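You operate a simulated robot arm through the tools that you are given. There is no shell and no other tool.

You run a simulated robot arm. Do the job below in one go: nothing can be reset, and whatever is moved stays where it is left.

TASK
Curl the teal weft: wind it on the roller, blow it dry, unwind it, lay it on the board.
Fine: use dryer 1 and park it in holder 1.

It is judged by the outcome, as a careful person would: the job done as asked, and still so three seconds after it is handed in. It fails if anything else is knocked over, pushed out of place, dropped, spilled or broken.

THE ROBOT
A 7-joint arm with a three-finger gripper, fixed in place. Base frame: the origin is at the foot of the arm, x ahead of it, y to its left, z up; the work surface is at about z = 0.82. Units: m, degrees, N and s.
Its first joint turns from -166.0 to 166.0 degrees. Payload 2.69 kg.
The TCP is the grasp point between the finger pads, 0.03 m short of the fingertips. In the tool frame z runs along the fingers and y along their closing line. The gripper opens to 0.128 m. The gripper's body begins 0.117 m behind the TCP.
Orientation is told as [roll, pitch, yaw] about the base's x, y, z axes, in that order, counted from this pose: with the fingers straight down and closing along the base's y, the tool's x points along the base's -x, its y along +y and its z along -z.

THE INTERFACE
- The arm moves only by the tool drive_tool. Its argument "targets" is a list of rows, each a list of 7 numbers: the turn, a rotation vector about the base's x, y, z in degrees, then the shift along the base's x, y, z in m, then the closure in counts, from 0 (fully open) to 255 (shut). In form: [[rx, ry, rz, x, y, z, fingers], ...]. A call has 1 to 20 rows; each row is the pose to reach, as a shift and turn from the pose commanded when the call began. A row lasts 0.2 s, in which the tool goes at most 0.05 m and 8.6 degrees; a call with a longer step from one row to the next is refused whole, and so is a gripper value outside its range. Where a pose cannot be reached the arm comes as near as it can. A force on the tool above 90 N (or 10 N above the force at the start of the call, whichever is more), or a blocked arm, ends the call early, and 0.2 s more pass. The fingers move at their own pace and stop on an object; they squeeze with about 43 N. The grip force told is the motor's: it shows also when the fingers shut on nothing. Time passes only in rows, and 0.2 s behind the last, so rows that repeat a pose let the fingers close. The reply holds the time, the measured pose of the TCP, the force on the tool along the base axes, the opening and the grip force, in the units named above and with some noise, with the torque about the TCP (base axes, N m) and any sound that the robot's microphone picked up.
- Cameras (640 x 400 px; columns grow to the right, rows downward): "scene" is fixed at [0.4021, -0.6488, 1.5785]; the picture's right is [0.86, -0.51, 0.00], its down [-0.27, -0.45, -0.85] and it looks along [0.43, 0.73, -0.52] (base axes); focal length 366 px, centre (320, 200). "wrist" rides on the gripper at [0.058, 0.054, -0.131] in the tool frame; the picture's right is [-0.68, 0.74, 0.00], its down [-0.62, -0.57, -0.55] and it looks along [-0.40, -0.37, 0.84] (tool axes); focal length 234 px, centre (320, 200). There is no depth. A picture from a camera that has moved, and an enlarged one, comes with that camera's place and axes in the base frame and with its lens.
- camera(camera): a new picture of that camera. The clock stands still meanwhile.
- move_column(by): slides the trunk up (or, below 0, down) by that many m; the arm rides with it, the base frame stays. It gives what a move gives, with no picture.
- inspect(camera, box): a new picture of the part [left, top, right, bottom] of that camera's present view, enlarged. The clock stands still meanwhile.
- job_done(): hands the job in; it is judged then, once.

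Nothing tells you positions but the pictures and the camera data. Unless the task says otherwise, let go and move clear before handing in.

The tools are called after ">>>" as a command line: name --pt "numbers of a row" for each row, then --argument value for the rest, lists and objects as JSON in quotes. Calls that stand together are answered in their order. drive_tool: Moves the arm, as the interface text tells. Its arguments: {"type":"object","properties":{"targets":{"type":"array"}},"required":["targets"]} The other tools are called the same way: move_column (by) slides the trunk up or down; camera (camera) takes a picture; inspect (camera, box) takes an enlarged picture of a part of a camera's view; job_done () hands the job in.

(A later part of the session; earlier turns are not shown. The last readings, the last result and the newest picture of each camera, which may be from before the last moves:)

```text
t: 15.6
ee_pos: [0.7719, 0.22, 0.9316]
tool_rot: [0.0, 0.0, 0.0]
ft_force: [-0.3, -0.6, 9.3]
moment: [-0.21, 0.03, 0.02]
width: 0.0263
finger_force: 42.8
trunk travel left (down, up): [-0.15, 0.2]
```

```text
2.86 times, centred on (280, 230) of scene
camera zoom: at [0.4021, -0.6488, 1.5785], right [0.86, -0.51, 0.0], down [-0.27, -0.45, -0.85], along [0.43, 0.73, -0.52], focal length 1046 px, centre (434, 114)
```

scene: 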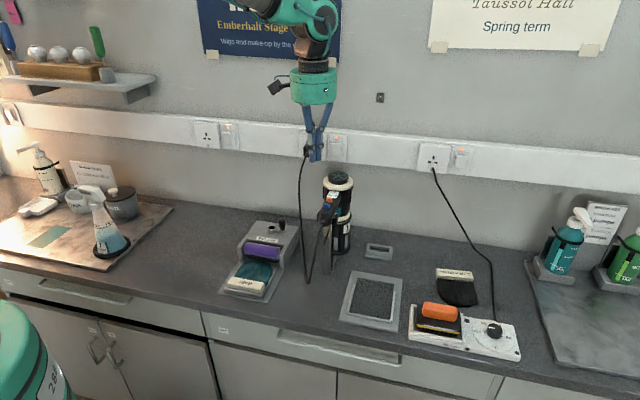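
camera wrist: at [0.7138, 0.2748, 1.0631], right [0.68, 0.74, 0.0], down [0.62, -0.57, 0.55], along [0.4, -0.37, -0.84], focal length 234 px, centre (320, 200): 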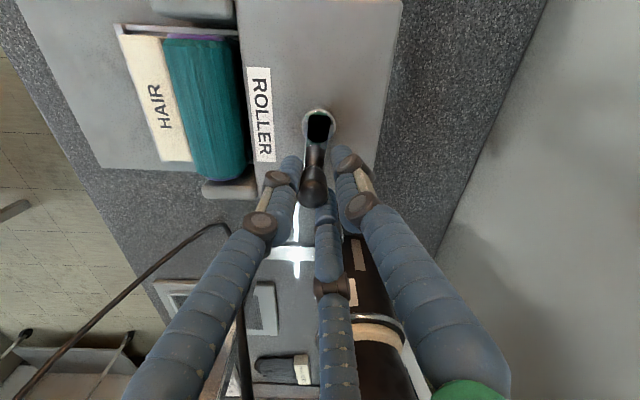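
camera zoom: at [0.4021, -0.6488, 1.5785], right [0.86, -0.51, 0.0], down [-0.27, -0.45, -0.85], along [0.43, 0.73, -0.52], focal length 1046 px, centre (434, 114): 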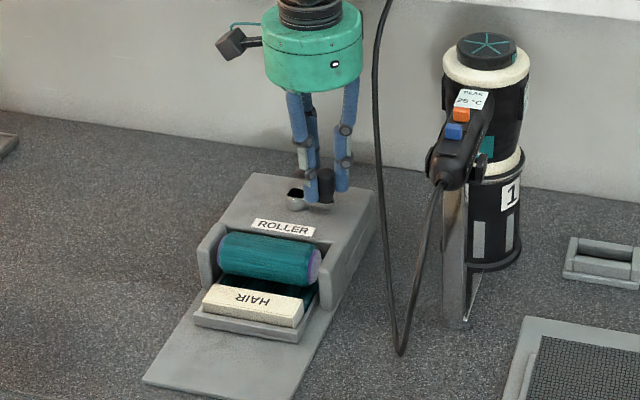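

One full turn is done with light forces, and a short gap remains between the bar and the roller. I'll continue another 40° and watch for an end stop.

>>> drive_tool --pt "0 0 0 -0.0052 -0.0036 0 255" --pt "0 0 0 -0.011 -0.0063 0 255" --pt "0 0 0 -0.0172 -0.0079 0 255" --pt "0 0 0 -0.0235 -0.0085 0 255" --pt "0 0 0 -0.0235 -0.0085 0 255"

>>> inspect --camera "wrist" --box '[40, 0, 360, 240]'

>>> inspect --camera "scene" --box '[225, 205, 305, 305]'

```text
t: 16.8
ee_pos: [0.7537, 0.2122, 0.9324]
tool_rot: [0.1, -0.4, 0.0]
ft_force: [45.4, 0.1, 6.2]
moment: [0.16, -1.06, 0.33]
width: 0.0266
finger_force: 42.6
trunk travel left (down, up): [-0.15, 0.2]
```

```text
1.67 times, centred on (200, 120) of wrist
camera zoom: at [0.6942, 0.2663, 1.0627], right [0.68, 0.74, 0.01], down [0.61, -0.57, 0.55], along [0.41, -0.37, -0.83], focal length 390 px, centre (520, 333)
```

zoom: 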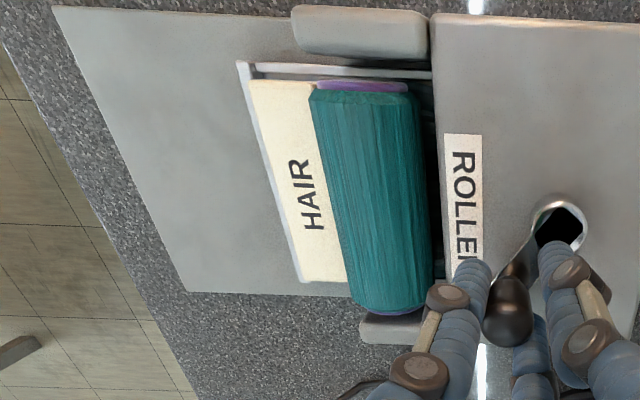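

```text
4.00 times, centred on (265, 255) of scene
camera zoom: at [0.4021, -0.6488, 1.5785], right [0.86, -0.51, 0.0], down [-0.27, -0.45, -0.85], along [0.43, 0.73, -0.52], focal length 1464 px, centre (540, -20)
```

zoom: 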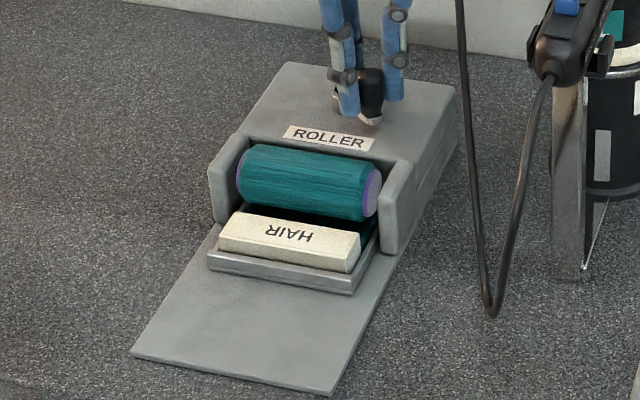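

The +45 N against the motion and the bar tight against the roller say it's fully wound, at the end stop. I'll relax the push, open just enough to clear the knob, and lift away.

>>> drive_tool --pt "0 0 0 0.005 0 0 255" --pt "0 0 0 0.005 0 0 180" --pt "0 0 0 0.005 0 0 180" --pt "0 0 0 0.005 0 0.02 180" --pt "0 0 0 0.005 0 0.06 180" --pt "0 0 0 0.005 0 0.1 115" --pt "0 0 0 -0.02 0.0 0.14 115" --pt "0 0 0 -0.02 0.0 0.14 115"

>>> camera --camera "wrist"

>>> inspect --camera "scene" --box '[215, 160, 345, 300]'

```text
t: 18.6
ee_pos: [0.7278, 0.2143, 1.0754]
tool_rot: [0.0, -0.1, 0.1]
ft_force: [-0.8, 0.1, 1.2]
moment: [-0.03, -0.07, 0.02]
width: 0.0702
finger_force: 0.1
trunk travel left (down, up): [-0.15, 0.2]
```

```text
taken
camera wrist: at [0.6681, 0.2684, 1.2062], right [0.68, 0.74, 0.0], down [0.62, -0.57, 0.55], along [0.41, -0.37, -0.84], focal length 234 px, centre (320, 200)
```

wrist: 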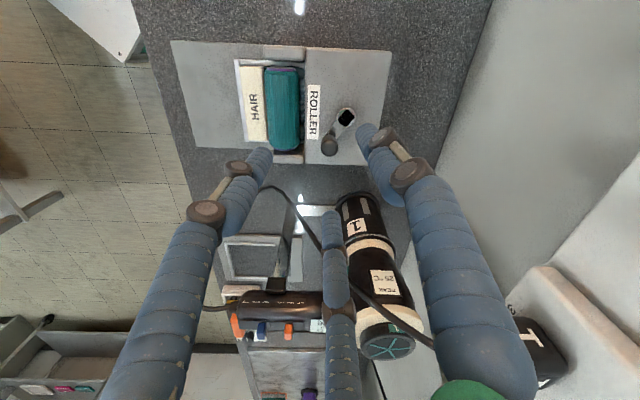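

```text
2.86 times, centred on (280, 230) of scene
camera zoom: at [0.4021, -0.6488, 1.5785], right [0.86, -0.51, 0.0], down [-0.27, -0.45, -0.85], along [0.43, 0.73, -0.52], focal length 1046 px, centre (434, 114)
```

zoom: 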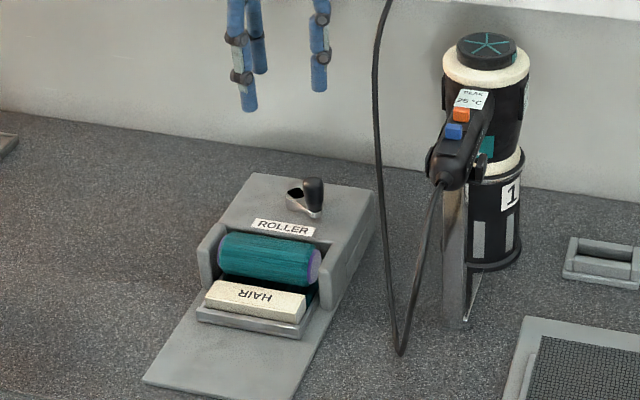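

The hair is fully wound and the crank holds its place. I'll check the dryer's switch labels from the scene side and this wrist view before touching it.

>>> inspect --camera "scene" --box '[312, 172, 352, 222]'

>>> inspect --camera "wrist" --box '[215, 260, 345, 350]'

>>> inspect --camera "wrist" --box '[210, 60, 350, 170]'

```text
8.00 times, centred on (332, 197) of scene
camera zoom: at [0.4021, -0.6488, 1.5785], right [0.86, -0.51, 0.0], down [-0.27, -0.45, -0.85], along [0.43, 0.73, -0.52], focal length 2929 px, centre (224, 224)
```

zoom: 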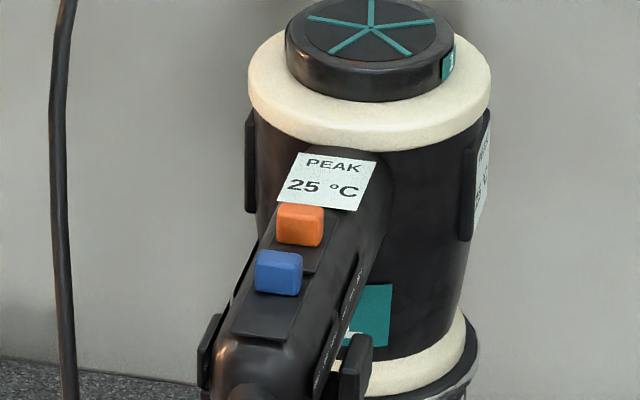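

```text
4.44 times, centred on (280, 305) of wrist
camera zoom: at [0.6681, 0.2684, 1.2062], right [0.68, 0.74, 0.0], down [0.62, -0.57, 0.55], along [0.41, -0.37, -0.84], focal length 1041 px, centre (498, -267)
```

zoom: 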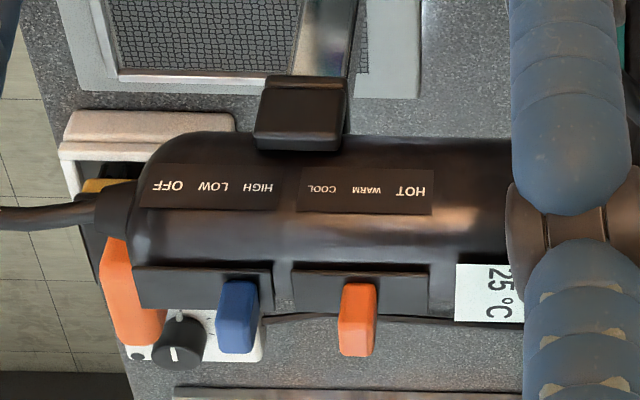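

```text
3.64 times, centred on (280, 115) of wrist
camera zoom: at [0.6681, 0.2684, 1.2062], right [0.68, 0.74, 0.0], down [0.62, -0.57, 0.55], along [0.41, -0.37, -0.84], focal length 852 px, centre (466, 509)
```

zoom: 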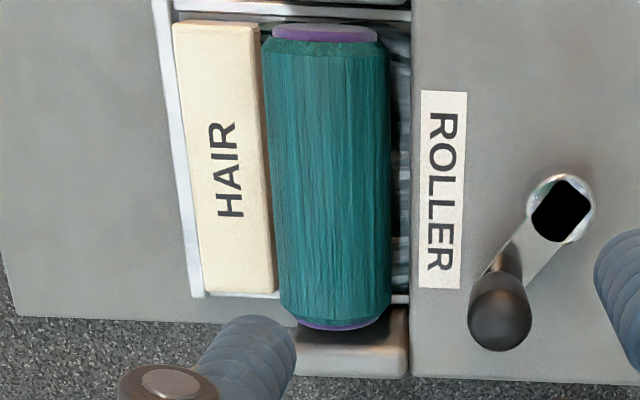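

The labels are clear now: blue at HIGH, orange at WARM. The dryer handle runs along the 45° bench-back direction at about z = 1.03, and the fork holds it near the sliders. I'll go above the handle with the fingers turned 45°, so they close across it next to the body.

>>> drive_tool --pt "0 0 7.5 0.0 0.0 0.045 90" --pt "0 0 15 0.025 -0.025 0.08 90" --pt "0 0 22.5 0.055 -0.053 0.105 90" --pt "0 0 30 0.085 -0.081 0.13 90" --pt "0 0 37.5 0.113 -0.109 0.155 90" --pt "0 0 45 0.1386 -0.1352 0.179 90" --pt "0 0 45 0.1386 -0.1352 0.179 90"

>>> camera --camera "wrist"

>>> inspect --camera "scene" --box '[250, 90, 410, 290]'

```text
t: 20.2
ee_pos: [0.8657, 0.0759, 1.2526]
tool_rot: [0.0, 0.0, 45.1]
ft_force: [-0.4, 0.2, -0.8]
moment: [0.06, 0.02, -0.02]
width: 0.0826
finger_force: 0.1
trunk travel left (down, up): [-0.15, 0.2]
```

```text
taken
camera wrist: at [0.7853, 0.0731, 1.3841], right [-0.04, 1.0, 0.0], down [0.84, 0.04, 0.55], along [0.55, 0.02, -0.84], focal length 234 px, centre (320, 200)
```

wrist: 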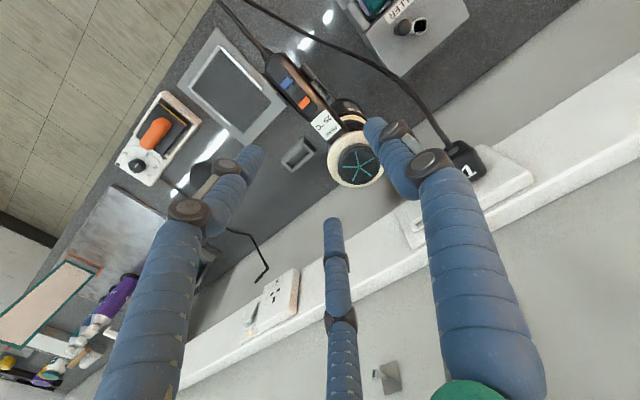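

```text
2.00 times, centred on (330, 190) of scene
camera zoom: at [0.4021, -0.6488, 1.5785], right [0.86, -0.51, 0.0], down [-0.27, -0.45, -0.85], along [0.43, 0.73, -0.52], focal length 732 px, centre (300, 220)
```

zoom: 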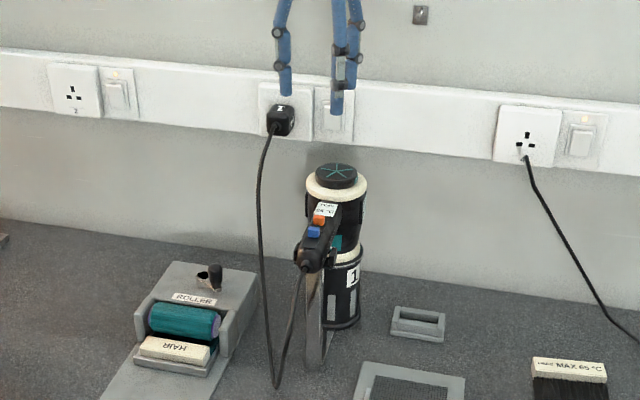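

I'll zoom in on the handle from this pose to refine its position.

>>> inspect --camera "wrist" --box '[250, 40, 410, 200]'

```text
2.50 times, centred on (330, 120) of wrist
camera zoom: at [0.7853, 0.0731, 1.3841], right [-0.04, 1.0, 0.0], down [0.84, 0.04, 0.55], along [0.55, 0.02, -0.84], focal length 585 px, centre (295, 400)
```

zoom: 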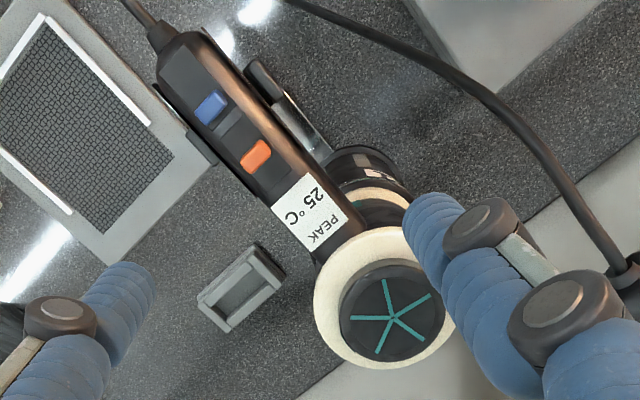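

The new view agrees, with the handle axis through (0.864, 0.074) and (0.924, 0.135) and the target grip at (0.868, 0.077). I'll descend in stages, first to just above the handle.

>>> drive_tool --pt "0 0 0 0 0 -0.045 90" --pt "0 0 0 0 0 -0.09 90" --pt "0 0 0 0 0 -0.12 90" --pt "0 0 0 0 0 -0.15 90" --pt "0 0 0 0 0 -0.15 90"

>>> camera --camera "wrist"

>>> inspect --camera "scene" --box '[270, 120, 390, 260]'

```text
t: 21.4
ee_pos: [0.8679, 0.0755, 1.0995]
tool_rot: [-0.1, 0.1, 45.0]
ft_force: [0.7, 0.3, 0.1]
moment: [0.01, 0.05, -0.02]
width: 0.0827
finger_force: 0.1
trunk travel left (down, up): [-0.15, 0.2]
```

```text
taken
camera wrist: at [0.7889, 0.0722, 1.2313], right [-0.04, 1.0, 0.0], down [0.84, 0.04, 0.55], along [0.55, 0.02, -0.84], focal length 234 px, centre (320, 200)
```

wrist: 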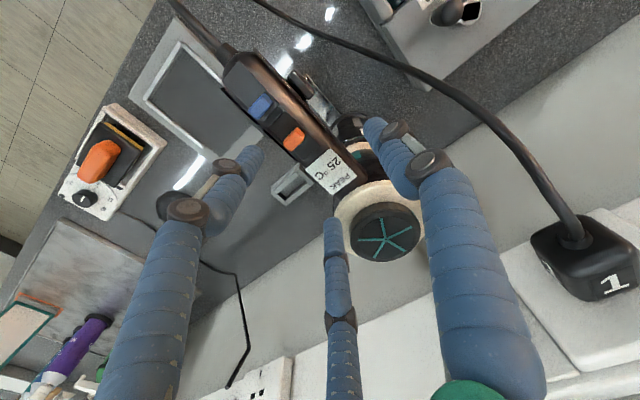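

```text
2.86 times, centred on (330, 190) of scene
camera zoom: at [0.4021, -0.6488, 1.5785], right [0.86, -0.51, 0.0], down [-0.27, -0.45, -0.85], along [0.43, 0.73, -0.52], focal length 1046 px, centre (291, 229)
```

zoom: 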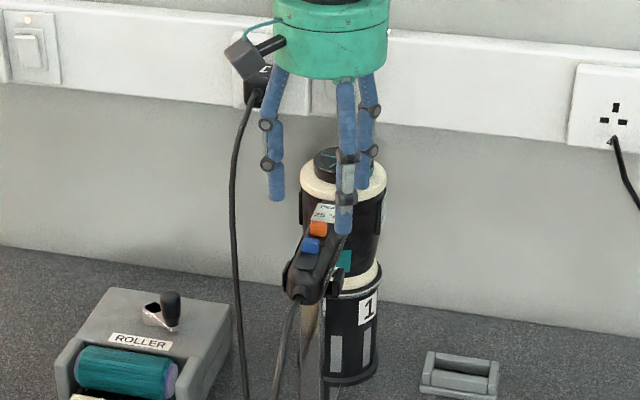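

The image draws a third finger over the dryer's rim, although the gripper is described as two-fingered. I'll lower by 3 cm slowly and watch the force for any contact.

>>> drive_tool --pt "0 0 0 0 0 -0.01 90" --pt "0 0 0 0 0 -0.02 90" --pt "0 0 0 0 0 -0.03 90"

>>> camera --camera "wrist"

```text
t: 22.2
ee_pos: [0.8689, 0.0756, 1.0659]
tool_rot: [0.2, 0.2, 45.1]
ft_force: [1.5, -0.3, -1.0]
moment: [0.01, 0.13, -0.02]
width: 0.0825
finger_force: 0.1
trunk travel left (down, up): [-0.15, 0.2]
```

```text
taken
camera wrist: at [0.7897, 0.0734, 1.198], right [-0.04, 1.0, 0.0], down [0.84, 0.04, 0.54], along [0.54, 0.02, -0.84], focal length 234 px, centre (320, 200)
```

wrist: 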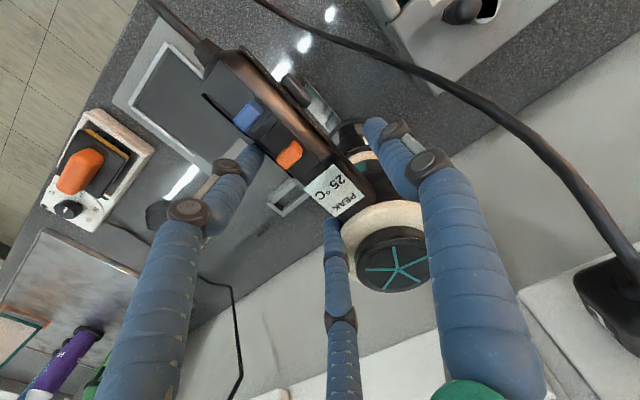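

There's no contact force, so the drawn third finger isn't touching anything. I'll go down the remaining 38 mm to the handle's mid-height.

>>> drive_tool --pt "0 0 0 0 0 -0.01 90" --pt "0 0 0 0 0 -0.02 90" --pt "0 0 0 0 0 -0.03 90" --pt "0 0 0 0 0 -0.038 90" --pt "0 0 0 0 0 -0.038 90"

>>> camera --camera "wrist"

>>> inspect --camera "scene" --box '[290, 120, 380, 260]'

```text
t: 23.4
ee_pos: [0.8705, 0.0738, 1.029]
tool_rot: [0.0, 0.0, 45.0]
ft_force: [21.3, -30.4, 10.4]
moment: [-0.24, 0.46, 1.22]
width: 0.1111
finger_force: 15.3
trunk travel left (down, up): [-0.15, 0.2]
```

```text
taken
camera wrist: at [0.7908, 0.0714, 1.1604], right [-0.04, 1.0, 0.0], down [0.84, 0.04, 0.55], along [0.55, 0.02, -0.84], focal length 234 px, centre (320, 200)
```

wrist: 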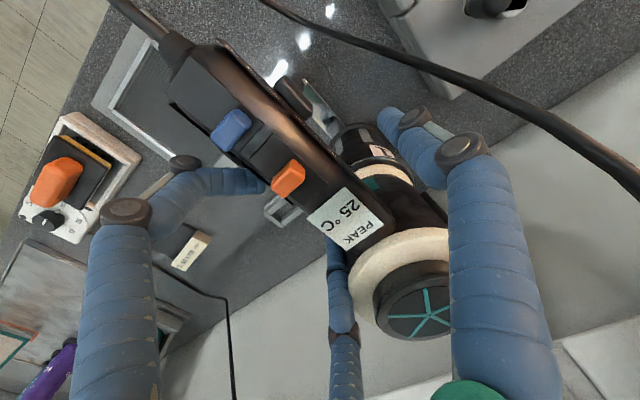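

```text
2.86 times, centred on (335, 190) of scene
camera zoom: at [0.4021, -0.6488, 1.5785], right [0.86, -0.51, 0.0], down [-0.27, -0.45, -0.85], along [0.43, 0.73, -0.52], focal length 1046 px, centre (277, 229)
```

zoom: 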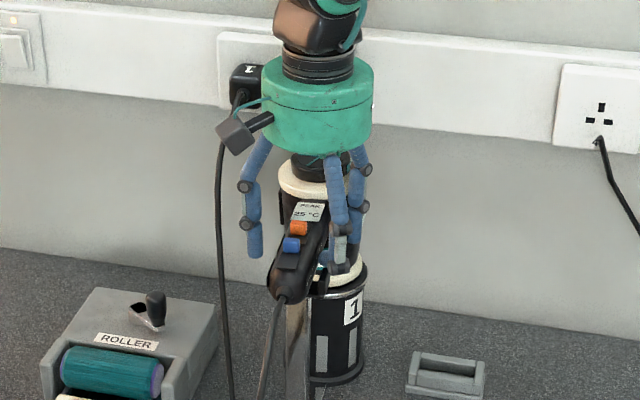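

The fingers were spread to 0.111 with a sideways force. So the gripper really does have three physical jaws, and one hit the handle's fork prong. I'll back straight up and instead grip the dryer's round barrel from above, turning so that no jaw lands on the handle.

>>> drive_tool --pt "0 0 0 0 0 0.02 60" --pt "0 0 0 0 0 0.05 60" --pt "0 0 0 0 0 0.095 60" --pt "0 0 0 0 0 0.14 0" --pt "0 0 7.5 0.0 0.0 0.18 0" --pt "0 0 7.5 0.0 0.0 0.18 0"

>>> camera --camera "wrist"

>>> inspect --camera "scene" --box '[290, 120, 380, 290]'

```text
t: 24.8
ee_pos: [0.8664, 0.0727, 1.2144]
tool_rot: [-0.1, 0.0, 52.6]
ft_force: [1.1, -0.7, 0.5]
moment: [0.0, -0.06, -0.01]
width: 0.1278
finger_force: 0.0
trunk travel left (down, up): [-0.15, 0.2]
```

```text
taken
camera wrist: at [0.7884, 0.0603, 1.3468], right [-0.17, 0.98, 0.0], down [0.82, 0.14, 0.55], along [0.54, 0.1, -0.84], focal length 234 px, centre (320, 200)
```

wrist: 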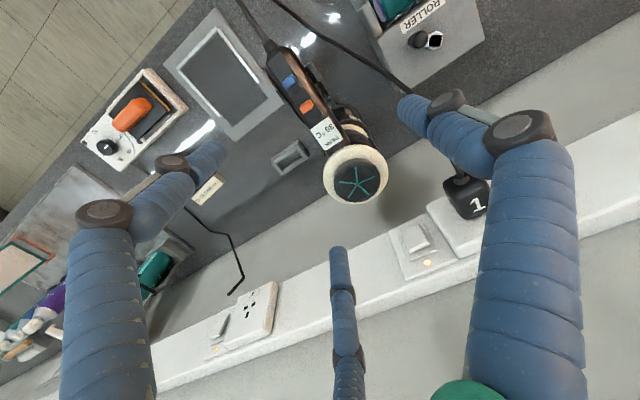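

```text
2.35 times, centred on (335, 205) of scene
camera zoom: at [0.4021, -0.6488, 1.5785], right [0.86, -0.51, 0.0], down [-0.27, -0.45, -0.85], along [0.43, 0.73, -0.52], focal length 862 px, centre (285, 188)
```

zoom: 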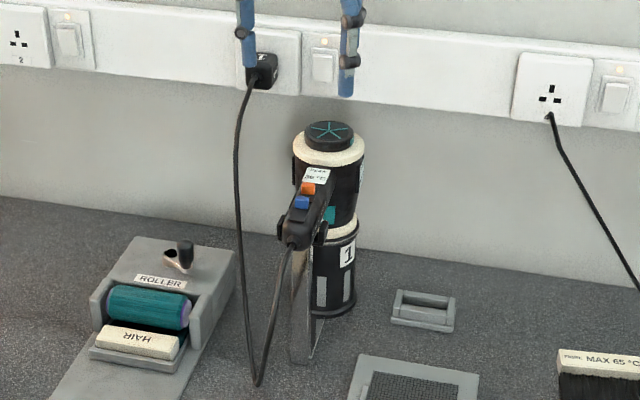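

The dryer still seems to be in its holder. I'll check whether my touch moved a slider or changed the display.

>>> inspect --camera "scene" --box '[312, 165, 362, 225]'

>>> inspect --camera "wrist" --box '[255, 30, 405, 210]'

```text
6.67 times, centred on (337, 195) of scene
camera zoom: at [0.4021, -0.6488, 1.5785], right [0.86, -0.51, 0.0], down [-0.27, -0.45, -0.85], along [0.43, 0.73, -0.52], focal length 2441 px, centre (207, 233)
```

zoom: 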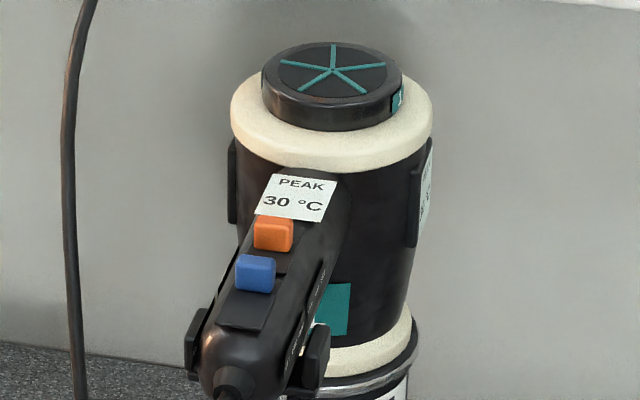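

```text
2.22 times, centred on (330, 120) of wrist
camera zoom: at [0.7884, 0.0603, 1.3468], right [-0.17, 0.98, 0.0], down [0.82, 0.14, 0.55], along [0.54, 0.1, -0.84], focal length 520 px, centre (298, 378)
```

zoom: 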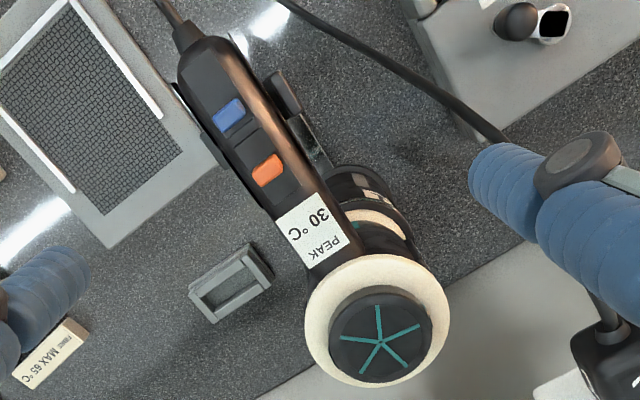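

The PEAK reading rose to 30 °C, so the dryer ran briefly when it was nudged. That means it runs when lifted and cuts out in the holder. It's still seated, within about 1 mm. I'll now move above the barrel, centred at about (0.925, 0.134), turned to 75° so all jaws miss the handle.

>>> drive_tool --pt "0 0 7.5 0.019 0.0192 0.02 0" --pt "0 0 15 0.038 0.0384 0.03 0" --pt "0 0 22.5 0.057 0.0576 0.037 0" --pt "0 0 22.5 0.057 0.0576 0.037 0"

>>> camera --camera "wrist"

>>> inspect --camera "scene" --box '[270, 60, 400, 260]'

```text
t: 25.8
ee_pos: [0.9247, 0.1329, 1.2516]
tool_rot: [0.1, 0.0, 75.1]
ft_force: [-0.5, 0.0, -0.5]
moment: [0.01, 0.03, 0.01]
width: 0.1281
finger_force: 0.1
trunk travel left (down, up): [-0.15, 0.2]
```

```text
taken
camera wrist: at [0.8578, 0.0908, 1.3836], right [-0.54, 0.84, 0.0], down [0.71, 0.45, 0.55], along [0.46, 0.29, -0.84], focal length 234 px, centre (320, 200)
```

wrist: 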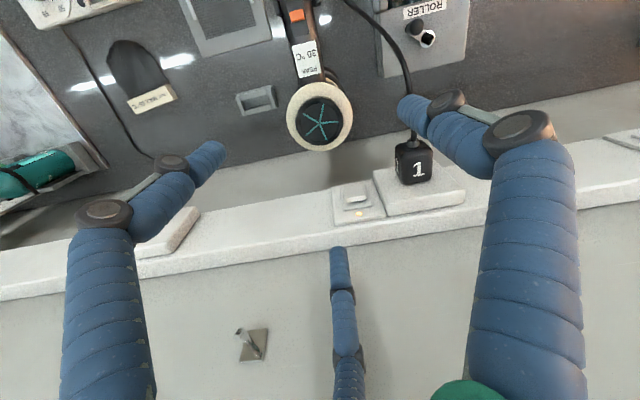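

```text
2.00 times, centred on (335, 160) of scene
camera zoom: at [0.4021, -0.6488, 1.5785], right [0.86, -0.51, 0.0], down [-0.27, -0.45, -0.85], along [0.43, 0.73, -0.52], focal length 732 px, centre (290, 280)
```

zoom: 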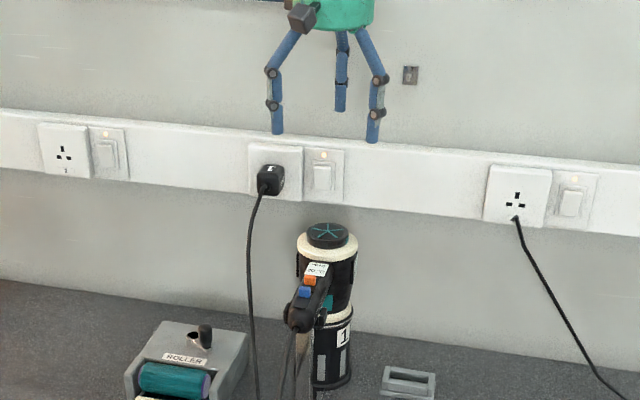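

>>> inspect --camera "wrist" --box '[270, 0, 370, 165]'

>>> inspect --camera "scene" --box '[312, 165, 362, 225]'

>>> inspect --camera "scene" --box '[305, 190, 365, 280]'

```text
2.42 times, centred on (320, 82) of wrist
camera zoom: at [0.8578, 0.0908, 1.3836], right [-0.54, 0.84, 0.0], down [0.71, 0.45, 0.55], along [0.46, 0.29, -0.84], focal length 568 px, centre (320, 485)
```

zoom: 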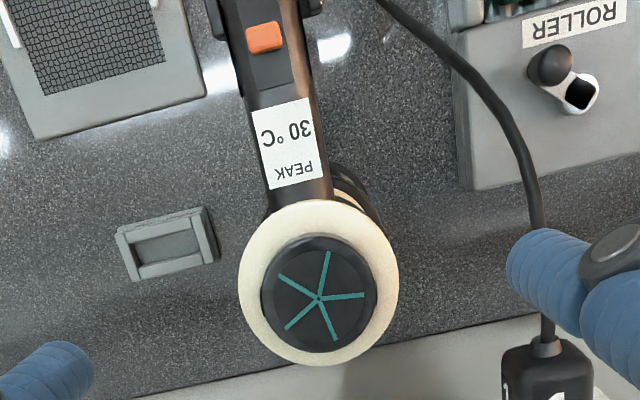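

```text
6.67 times, centred on (337, 195) of scene
camera zoom: at [0.4021, -0.6488, 1.5785], right [0.86, -0.51, 0.0], down [-0.27, -0.45, -0.85], along [0.43, 0.73, -0.52], focal length 2441 px, centre (207, 233)
```

zoom: 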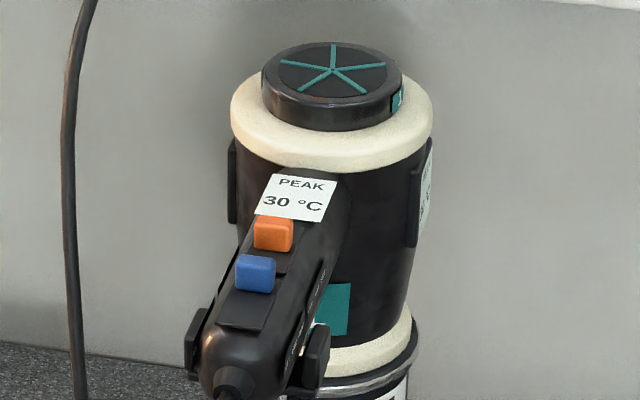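

```text
4.44 times, centred on (335, 235) of scene
camera zoom: at [0.4021, -0.6488, 1.5785], right [0.86, -0.51, 0.0], down [-0.27, -0.45, -0.85], along [0.43, 0.73, -0.52], focal length 1627 px, centre (253, 44)
```

zoom: 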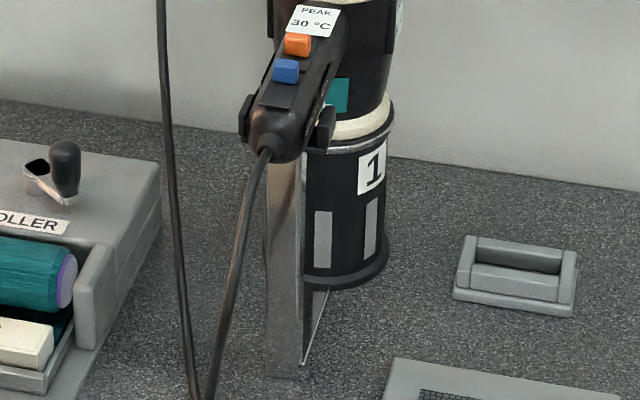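

The display holds at 30 °C, so it isn't running in the holder. The barrel axis measures (0.925, 0.134), with the cream rim at about z 1.04–1.057 and a radius of about 43 mm. I'll descend fully open around the rim.

>>> drive_tool --pt "0 0 0 0 0 -0.045 0" --pt "0 0 0 0 0 -0.09 0" --pt "0 0 0 0 0 -0.125 0" --pt "0 0 0 0 0 -0.15 0" --pt "0 0 0 0 0 -0.17 0" --pt "0 0 0 0 0 -0.188 0" --pt "0 0 0 0 0 -0.188 0"

>>> camera --camera "wrist"

>>> inspect --camera "scene" --box '[290, 120, 380, 260]'

```text
t: 27.4
ee_pos: [0.924, 0.1329, 1.061]
tool_rot: [0.1, 0.0, 75.0]
ft_force: [0.1, -0.4, -0.3]
moment: [-0.02, 0.02, -0.02]
width: 0.1279
finger_force: 0.1
trunk travel left (down, up): [-0.15, 0.2]
```

```text
taken
camera wrist: at [0.8577, 0.0914, 1.1919], right [-0.54, 0.84, 0.0], down [0.71, 0.45, 0.55], along [0.46, 0.29, -0.84], focal length 234 px, centre (320, 200)
```

wrist: 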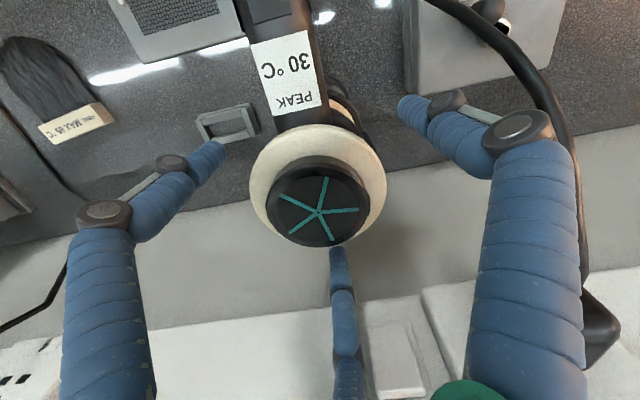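

```text
2.86 times, centred on (335, 190) of scene
camera zoom: at [0.4021, -0.6488, 1.5785], right [0.86, -0.51, 0.0], down [-0.27, -0.45, -0.85], along [0.43, 0.73, -0.52], focal length 1046 px, centre (277, 229)
```

zoom: 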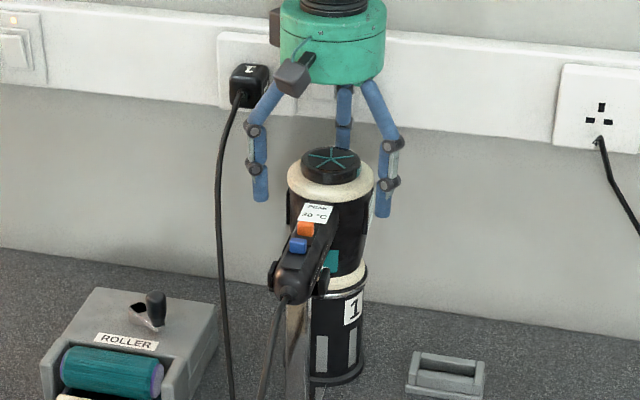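

The barrel is centred under the tool with no contact. I'll close the jaws on the rim.

>>> drive_tool --pt "0 0 0 0 0 0 60" --pt "0 0 0 0 0 0 120" --pt "0 0 0 0 0 0 255" --pt "0 0 0 0 0 0 255" --pt "0 0 0 0 0 0 255"

>>> camera --camera "wrist"

>>> inspect --camera "scene" --box '[290, 120, 380, 260]'

```text
t: 28.6
ee_pos: [0.9255, 0.134, 1.0619]
tool_rot: [-0.1, 0.0, 75.1]
ft_force: [4.4, 2.5, 4.8]
moment: [0.18, -0.38, 0.19]
width: 0.0771
finger_force: 42.9
trunk travel left (down, up): [-0.15, 0.2]
```

```text
taken
camera wrist: at [0.8578, 0.0916, 1.1926], right [-0.54, 0.84, 0.0], down [0.71, 0.45, 0.55], along [0.46, 0.29, -0.84], focal length 234 px, centre (320, 200)
```

wrist: 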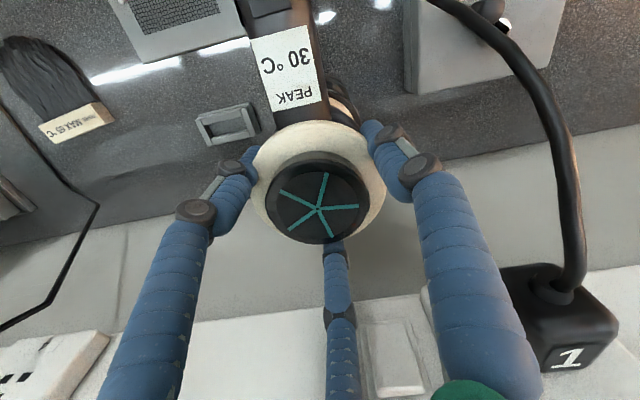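

```text
2.86 times, centred on (335, 190) of scene
camera zoom: at [0.4021, -0.6488, 1.5785], right [0.86, -0.51, 0.0], down [-0.27, -0.45, -0.85], along [0.43, 0.73, -0.52], focal length 1046 px, centre (277, 229)
```

zoom: 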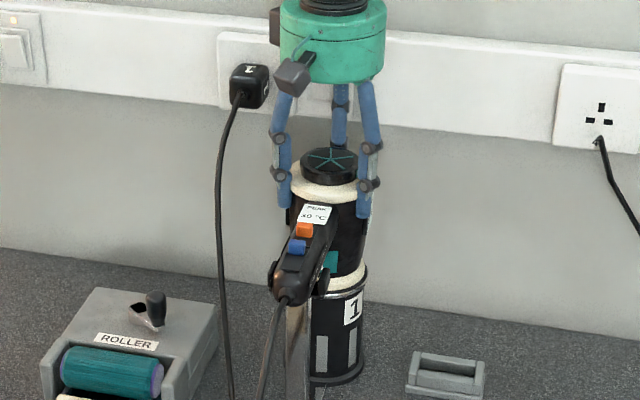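

I have a solid grip, 77 mm wide at 43 N. I'll lift straight up 4 cm first and check that only the dryer comes along.

>>> drive_tool --pt "0 0 0 0 0 0.01 255" --pt "0 0 0 0 0 0.025 255" --pt "0 0 0 0 0 0.04 255"

>>> inspect --camera "scene" --box '[280, 100, 400, 290]'

>>> camera --camera "wrist"

```text
t: 29.4
ee_pos: [0.9255, 0.1338, 1.1001]
tool_rot: [0.1, -0.1, 75.1]
ft_force: [0.1, 0.7, -6.3]
moment: [0.15, -0.13, 0.0]
width: 0.077
finger_force: 42.9
trunk travel left (down, up): [-0.15, 0.2]
```

```text
2.11 times, centred on (340, 195) of scene
camera zoom: at [0.4021, -0.6488, 1.5785], right [0.86, -0.51, 0.0], down [-0.27, -0.45, -0.85], along [0.43, 0.73, -0.52], focal length 771 px, centre (278, 210)
```

zoom: 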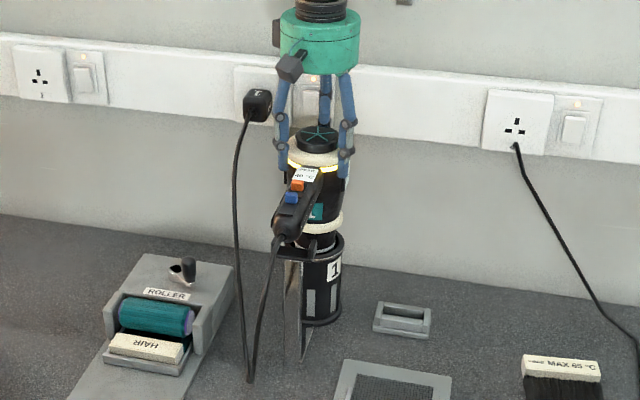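

```text
taken
camera wrist: at [0.858, 0.0915, 1.2316], right [-0.54, 0.84, 0.0], down [0.71, 0.45, 0.55], along [0.46, 0.29, -0.84], focal length 234 px, centre (320, 200)
```

wrist: 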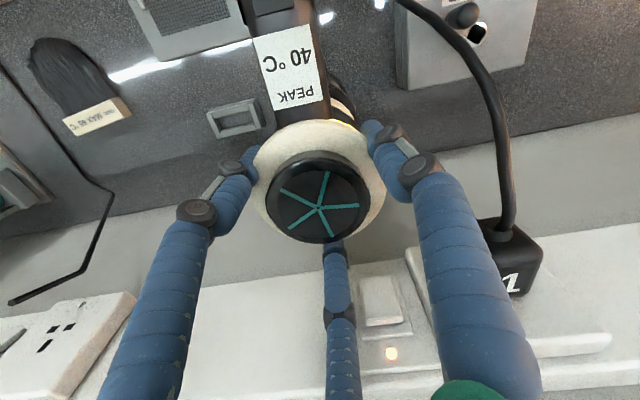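

The dryer came up cleanly and switched on (PEAK 40 °C), and the holder stayed put. I'll lift further until the nozzle clears the tube.

>>> drive_tool --pt "0 0 0 0 0 0.035 255" --pt "0 0 0 0 0 0.07 255" --pt "0 0 0 0 0 0.1 255" --pt "0 0 0 0 0 0.1 255"

>>> inspect --camera "scene" --box '[260, 80, 400, 290]'

```text
t: 30.4
ee_pos: [0.9249, 0.1336, 1.1999]
tool_rot: [0.0, 0.0, 75.1]
ft_force: [-0.6, -0.1, -6.2]
moment: [0.09, -0.13, -0.01]
width: 0.0766
finger_force: 42.7
trunk travel left (down, up): [-0.15, 0.2]
```

```text
1.90 times, centred on (330, 185) of scene
camera zoom: at [0.4021, -0.6488, 1.5785], right [0.86, -0.51, 0.0], down [-0.27, -0.45, -0.85], along [0.43, 0.73, -0.52], focal length 697 px, centre (301, 229)
```

zoom: 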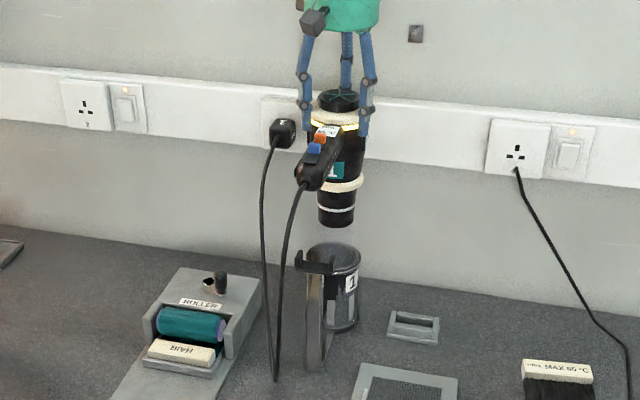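

The nozzle end is about 0.183 m below the TCP and clear of the holder. I'll carry the dryer over the wound roller at about (0.6835, 0.186), nozzle pointing down.

>>> drive_tool --pt "0 0 0 -0.04 0.0085 0 255" --pt "0 0 0 -0.083 0.0175 0 255" --pt "0 0 0 -0.126 0.027 0 255" --pt "0 0 0 -0.169 0.036 0 255" --pt "0 0 0 -0.21 0.045 -0.005 255" --pt "0 0 0 -0.2415 0.0517 -0.02 255" --pt "0 0 0 -0.2415 0.0517 -0.045 255" --pt "0 0 0 -0.2415 0.0517 -0.06 255" --pt "0 0 0 -0.2415 0.0517 -0.06 255"

>>> camera --camera "scene"

>>> inspect --camera "scene" --box '[200, 150, 330, 310]'

>>> camera --camera "wrist"

```text
t: 32.4
ee_pos: [0.6834, 0.1884, 1.142]
tool_rot: [0.0, 0.0, 75.0]
ft_force: [-0.4, 1.3, -6.1]
moment: [0.11, -0.12, -0.01]
width: 0.0768
finger_force: 42.8
trunk travel left (down, up): [-0.15, 0.2]
```

```text
taken
```

scene: 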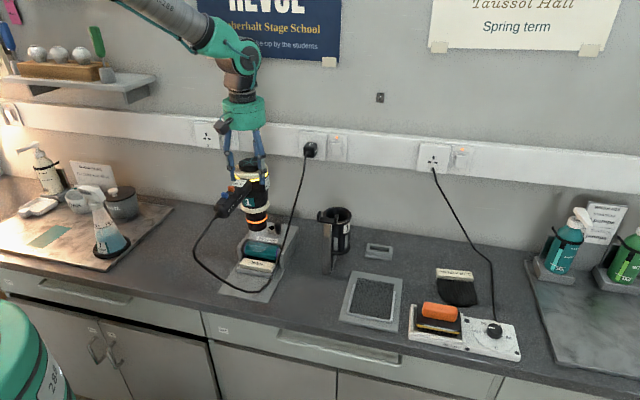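

```text
2.50 times, centred on (265, 230) of scene
camera zoom: at [0.4021, -0.6488, 1.5785], right [0.86, -0.51, 0.0], down [-0.27, -0.45, -0.85], along [0.43, 0.73, -0.52], focal length 915 px, centre (458, 125)
```

zoom: 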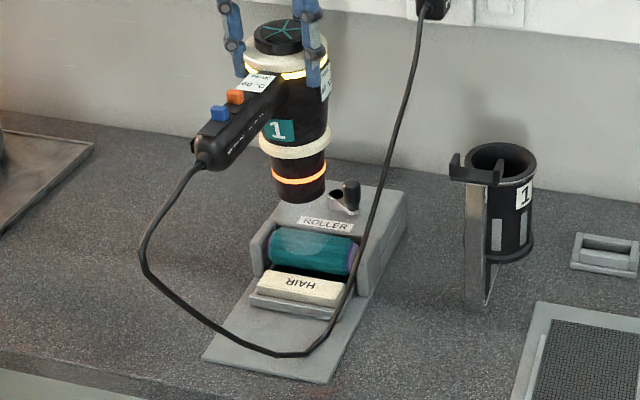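

```text
taken
camera wrist: at [0.6162, 0.1458, 1.2734], right [-0.54, 0.84, 0.0], down [0.71, 0.45, 0.55], along [0.46, 0.29, -0.84], focal length 234 px, centre (320, 200)
```

wrist: 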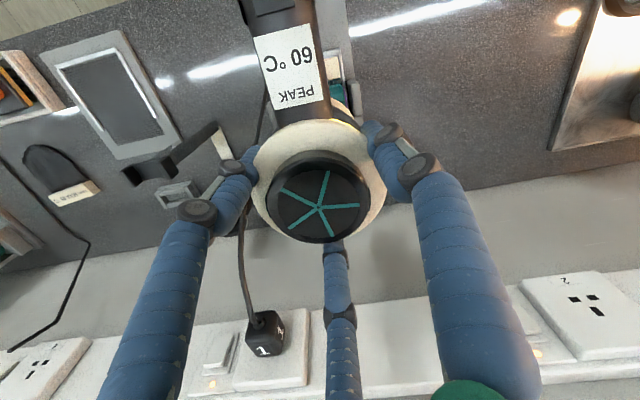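

The dryer is blowing on the roller at PEAK 60 °C, and a lighter patch is showing mid-roller. I'll sweep it slowly back and forth along the roller's length.

>>> drive_tool --pt "0 0 0 0.007 -0.007 0 255" --pt "0 0 0 0.014 -0.014 0 255" --pt "0 0 0 0.021 -0.021 0 255" --pt "0 0 0 0.021 -0.021 0 255" --pt "0 0 0 0.021 -0.021 0 255" --pt "0 0 0 0.014 -0.014 0 255" --pt "0 0 0 0.007 -0.007 0 255" --pt "0 0 0 0 0 0 255" --pt "0 0 0 0 0 0 255" --pt "0 0 0 -0.007 0.007 0 255" --pt "0 0 0 -0.014 0.014 0 255" --pt "0 0 0 -0.021 0.021 0 255" --pt "0 0 0 -0.021 0.021 0 255" --pt "0 0 0 -0.021 0.021 0 255" --pt "0 0 0 -0.014 0.014 0 255" --pt "0 0 0 -0.007 0.007 0 255" --pt "0 0 0 0 0 0 255"

>>> inspect --camera "scene" --box '[220, 150, 320, 300]'

>>> inspect --camera "wrist" --box '[230, 0, 390, 140]'

```text
t: 36.0
ee_pos: [0.6849, 0.1858, 1.1413]
tool_rot: [0.0, 0.0, 75.0]
ft_force: [0.0, -0.4, -5.7]
moment: [0.13, -0.13, 0.0]
width: 0.0762
finger_force: 43.1
trunk travel left (down, up): [-0.15, 0.2]
```

```text
2.67 times, centred on (270, 225) of scene
camera zoom: at [0.4021, -0.6488, 1.5785], right [0.86, -0.51, 0.0], down [-0.27, -0.45, -0.85], along [0.43, 0.73, -0.52], focal length 976 px, centre (453, 133)
```

zoom: 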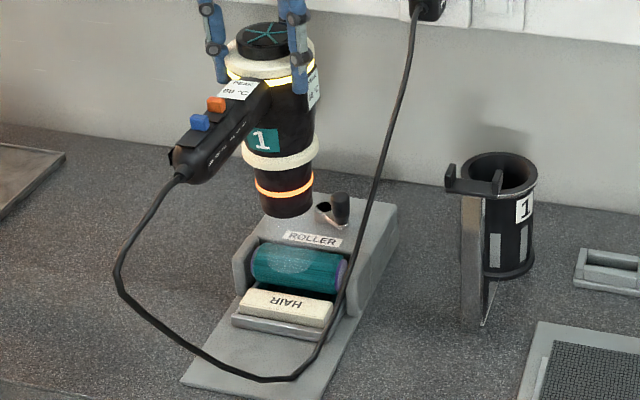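

```text
2.86 times, centred on (310, 70) of wrist
camera zoom: at [0.6164, 0.1447, 1.2728], right [-0.54, 0.84, 0.0], down [0.71, 0.45, 0.55], along [0.46, 0.29, -0.84], focal length 669 px, centre (349, 571)
```

zoom: 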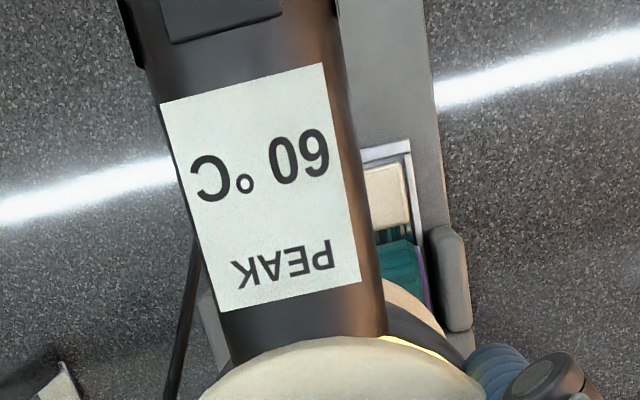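

>>> inspect --camera "scene" --box '[235, 220, 295, 275]'

```text
7.27 times, centred on (265, 248) of scene
camera zoom: at [0.4021, -0.6488, 1.5785], right [0.86, -0.51, 0.0], down [-0.27, -0.45, -0.85], along [0.43, 0.73, -0.52], focal length 2663 px, centre (720, -146)
```

zoom: 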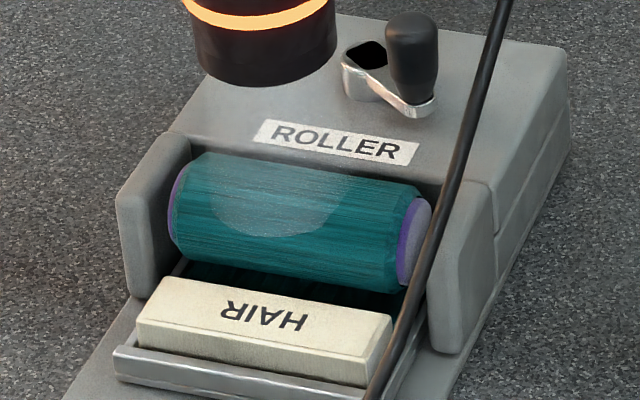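

The airflow patch sits on the roller's top, slightly left of centre. The dryer stays at 60 °C on WARM. I'll continue with slow sweeps, shifted a little to the right.

>>> drive_tool --pt "0 0 0 0.006 -0.006 -0.005 255" --pt "0 0 0 0.006 -0.006 -0.01 255" --pt "0 0 0 0.006 -0.006 -0.01 255" --pt "0 0 0 0.006 -0.006 -0.01 255" --pt "0 0 0 0.013 -0.013 -0.01 255" --pt "0 0 0 0.02 -0.02 -0.01 255" --pt "0 0 0 0.025 -0.025 -0.01 255" --pt "0 0 0 0.025 -0.025 -0.01 255" --pt "0 0 0 0.018 -0.018 -0.01 255" --pt "0 0 0 0.011 -0.011 -0.01 255" --pt "0 0 0 0.006 -0.006 -0.01 255" --pt "0 0 0 0.006 -0.006 -0.01 255" --pt "0 0 0 -0.001 0.001 -0.01 255" --pt "0 0 0 -0.008 0.008 -0.01 255" --pt "0 0 0 -0.014 0.014 -0.01 255" --pt "0 0 0 -0.014 0.014 -0.01 255" --pt "0 0 0 -0.008 0.008 -0.01 255" --pt "0 0 0 -0.001 0.001 -0.01 255" --pt "0 0 0 0.006 -0.006 -0.01 255" --pt "0 0 0 0.006 -0.006 -0.01 255"

>>> inspect --camera "scene" --box '[235, 220, 295, 275]'

>>> inspect --camera "scene" --box '[200, 150, 330, 310]'

```text
t: 40.2
ee_pos: [0.6907, 0.181, 1.1303]
tool_rot: [0.0, 0.0, 75.0]
ft_force: [0.5, -0.2, -5.8]
moment: [0.1, -0.1, -0.03]
width: 0.0764
finger_force: 42.8
trunk travel left (down, up): [-0.15, 0.2]
```

```text
7.27 times, centred on (265, 248) of scene
camera zoom: at [0.4021, -0.6488, 1.5785], right [0.86, -0.51, 0.0], down [-0.27, -0.45, -0.85], along [0.43, 0.73, -0.52], focal length 2663 px, centre (720, -146)
```

zoom: 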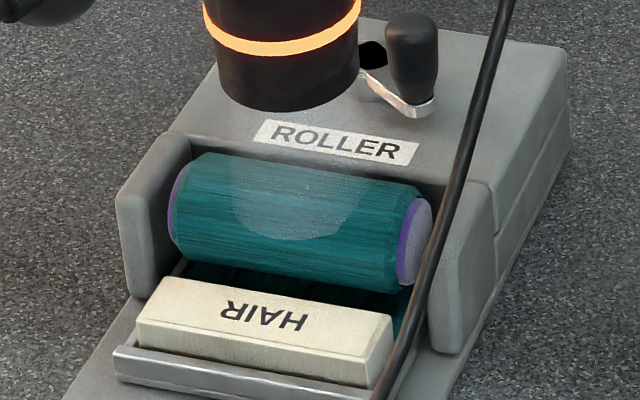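

```text
2.50 times, centred on (265, 230) of scene
camera zoom: at [0.4021, -0.6488, 1.5785], right [0.86, -0.51, 0.0], down [-0.27, -0.45, -0.85], along [0.43, 0.73, -0.52], focal length 915 px, centre (458, 125)
```

zoom: 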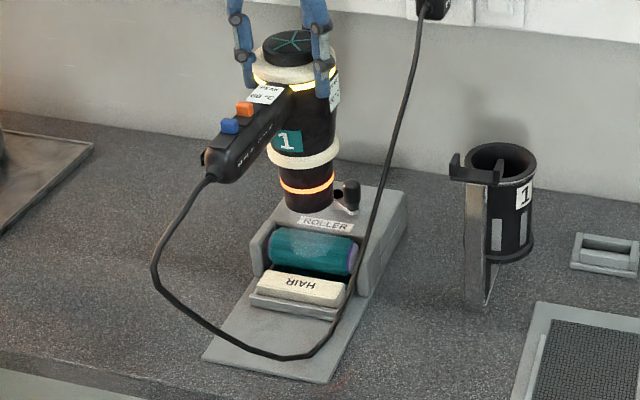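

The pale patch follows the nozzle, so it's just the air footprint and not dryness. I'll keep blowing with sweeps, watching the hair's colour and the temperature.

>>> drive_tool --pt "0 0 0 0.007 -0.007 0 255" --pt "0 0 0 0.014 -0.014 0 255" --pt "0 0 0 0.02 -0.02 0 255" --pt "0 0 0 0.02 -0.02 0 255" --pt "0 0 0 0.02 -0.02 0 255" --pt "0 0 0 0.014 -0.014 0 255" --pt "0 0 0 0.007 -0.007 0 255" --pt "0 0 0 0 0 0 255" --pt "0 0 0 0 0 0 255" --pt "0 0 0 0 0 0 255" --pt "0 0 0 -0.007 0.007 0 255" --pt "0 0 0 -0.014 0.014 0 255" --pt "0 0 0 -0.02 0.02 0 255" --pt "0 0 0 -0.02 0.02 0 255" --pt "0 0 0 -0.02 0.02 0 255" --pt "0 0 0 -0.014 0.014 0 255" --pt "0 0 0 -0.007 0.007 0 255" --pt "0 0 0 0 0 0 255" --pt "0 0 0 0 0 0 255" --pt "0 0 0 0 0 0 255"

>>> inspect --camera "scene" --box '[235, 220, 295, 275]'

>>> inspect --camera "scene" --box '[220, 150, 290, 220]'

```text
t: 44.4
ee_pos: [0.6895, 0.1797, 1.1313]
tool_rot: [0.1, 0.0, 75.0]
ft_force: [-1.2, 0.3, -6.1]
moment: [0.1, -0.16, 0.01]
width: 0.0763
finger_force: 42.3
trunk travel left (down, up): [-0.15, 0.2]
```

```text
7.27 times, centred on (265, 248) of scene
camera zoom: at [0.4021, -0.6488, 1.5785], right [0.86, -0.51, 0.0], down [-0.27, -0.45, -0.85], along [0.43, 0.73, -0.52], focal length 2663 px, centre (720, -146)
```

zoom: 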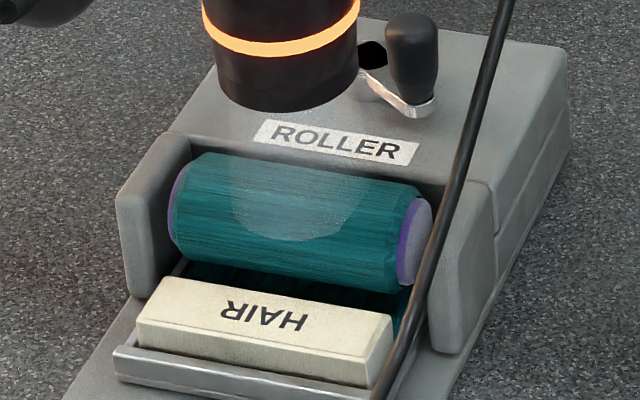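

```text
5.71 times, centred on (255, 185) of scene
camera zoom: at [0.4021, -0.6488, 1.5785], right [0.86, -0.51, 0.0], down [-0.27, -0.45, -0.85], along [0.43, 0.73, -0.52], focal length 2092 px, centre (691, 286)
```

zoom: 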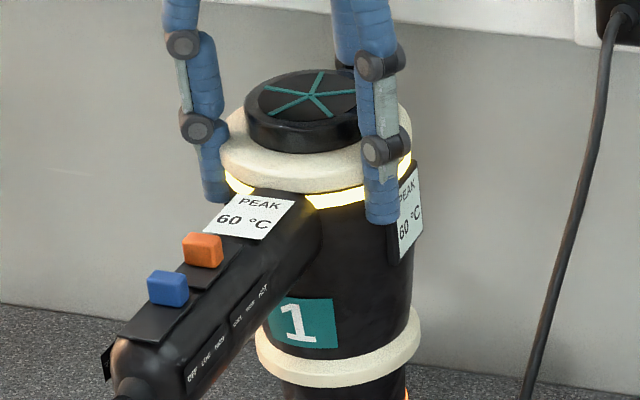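

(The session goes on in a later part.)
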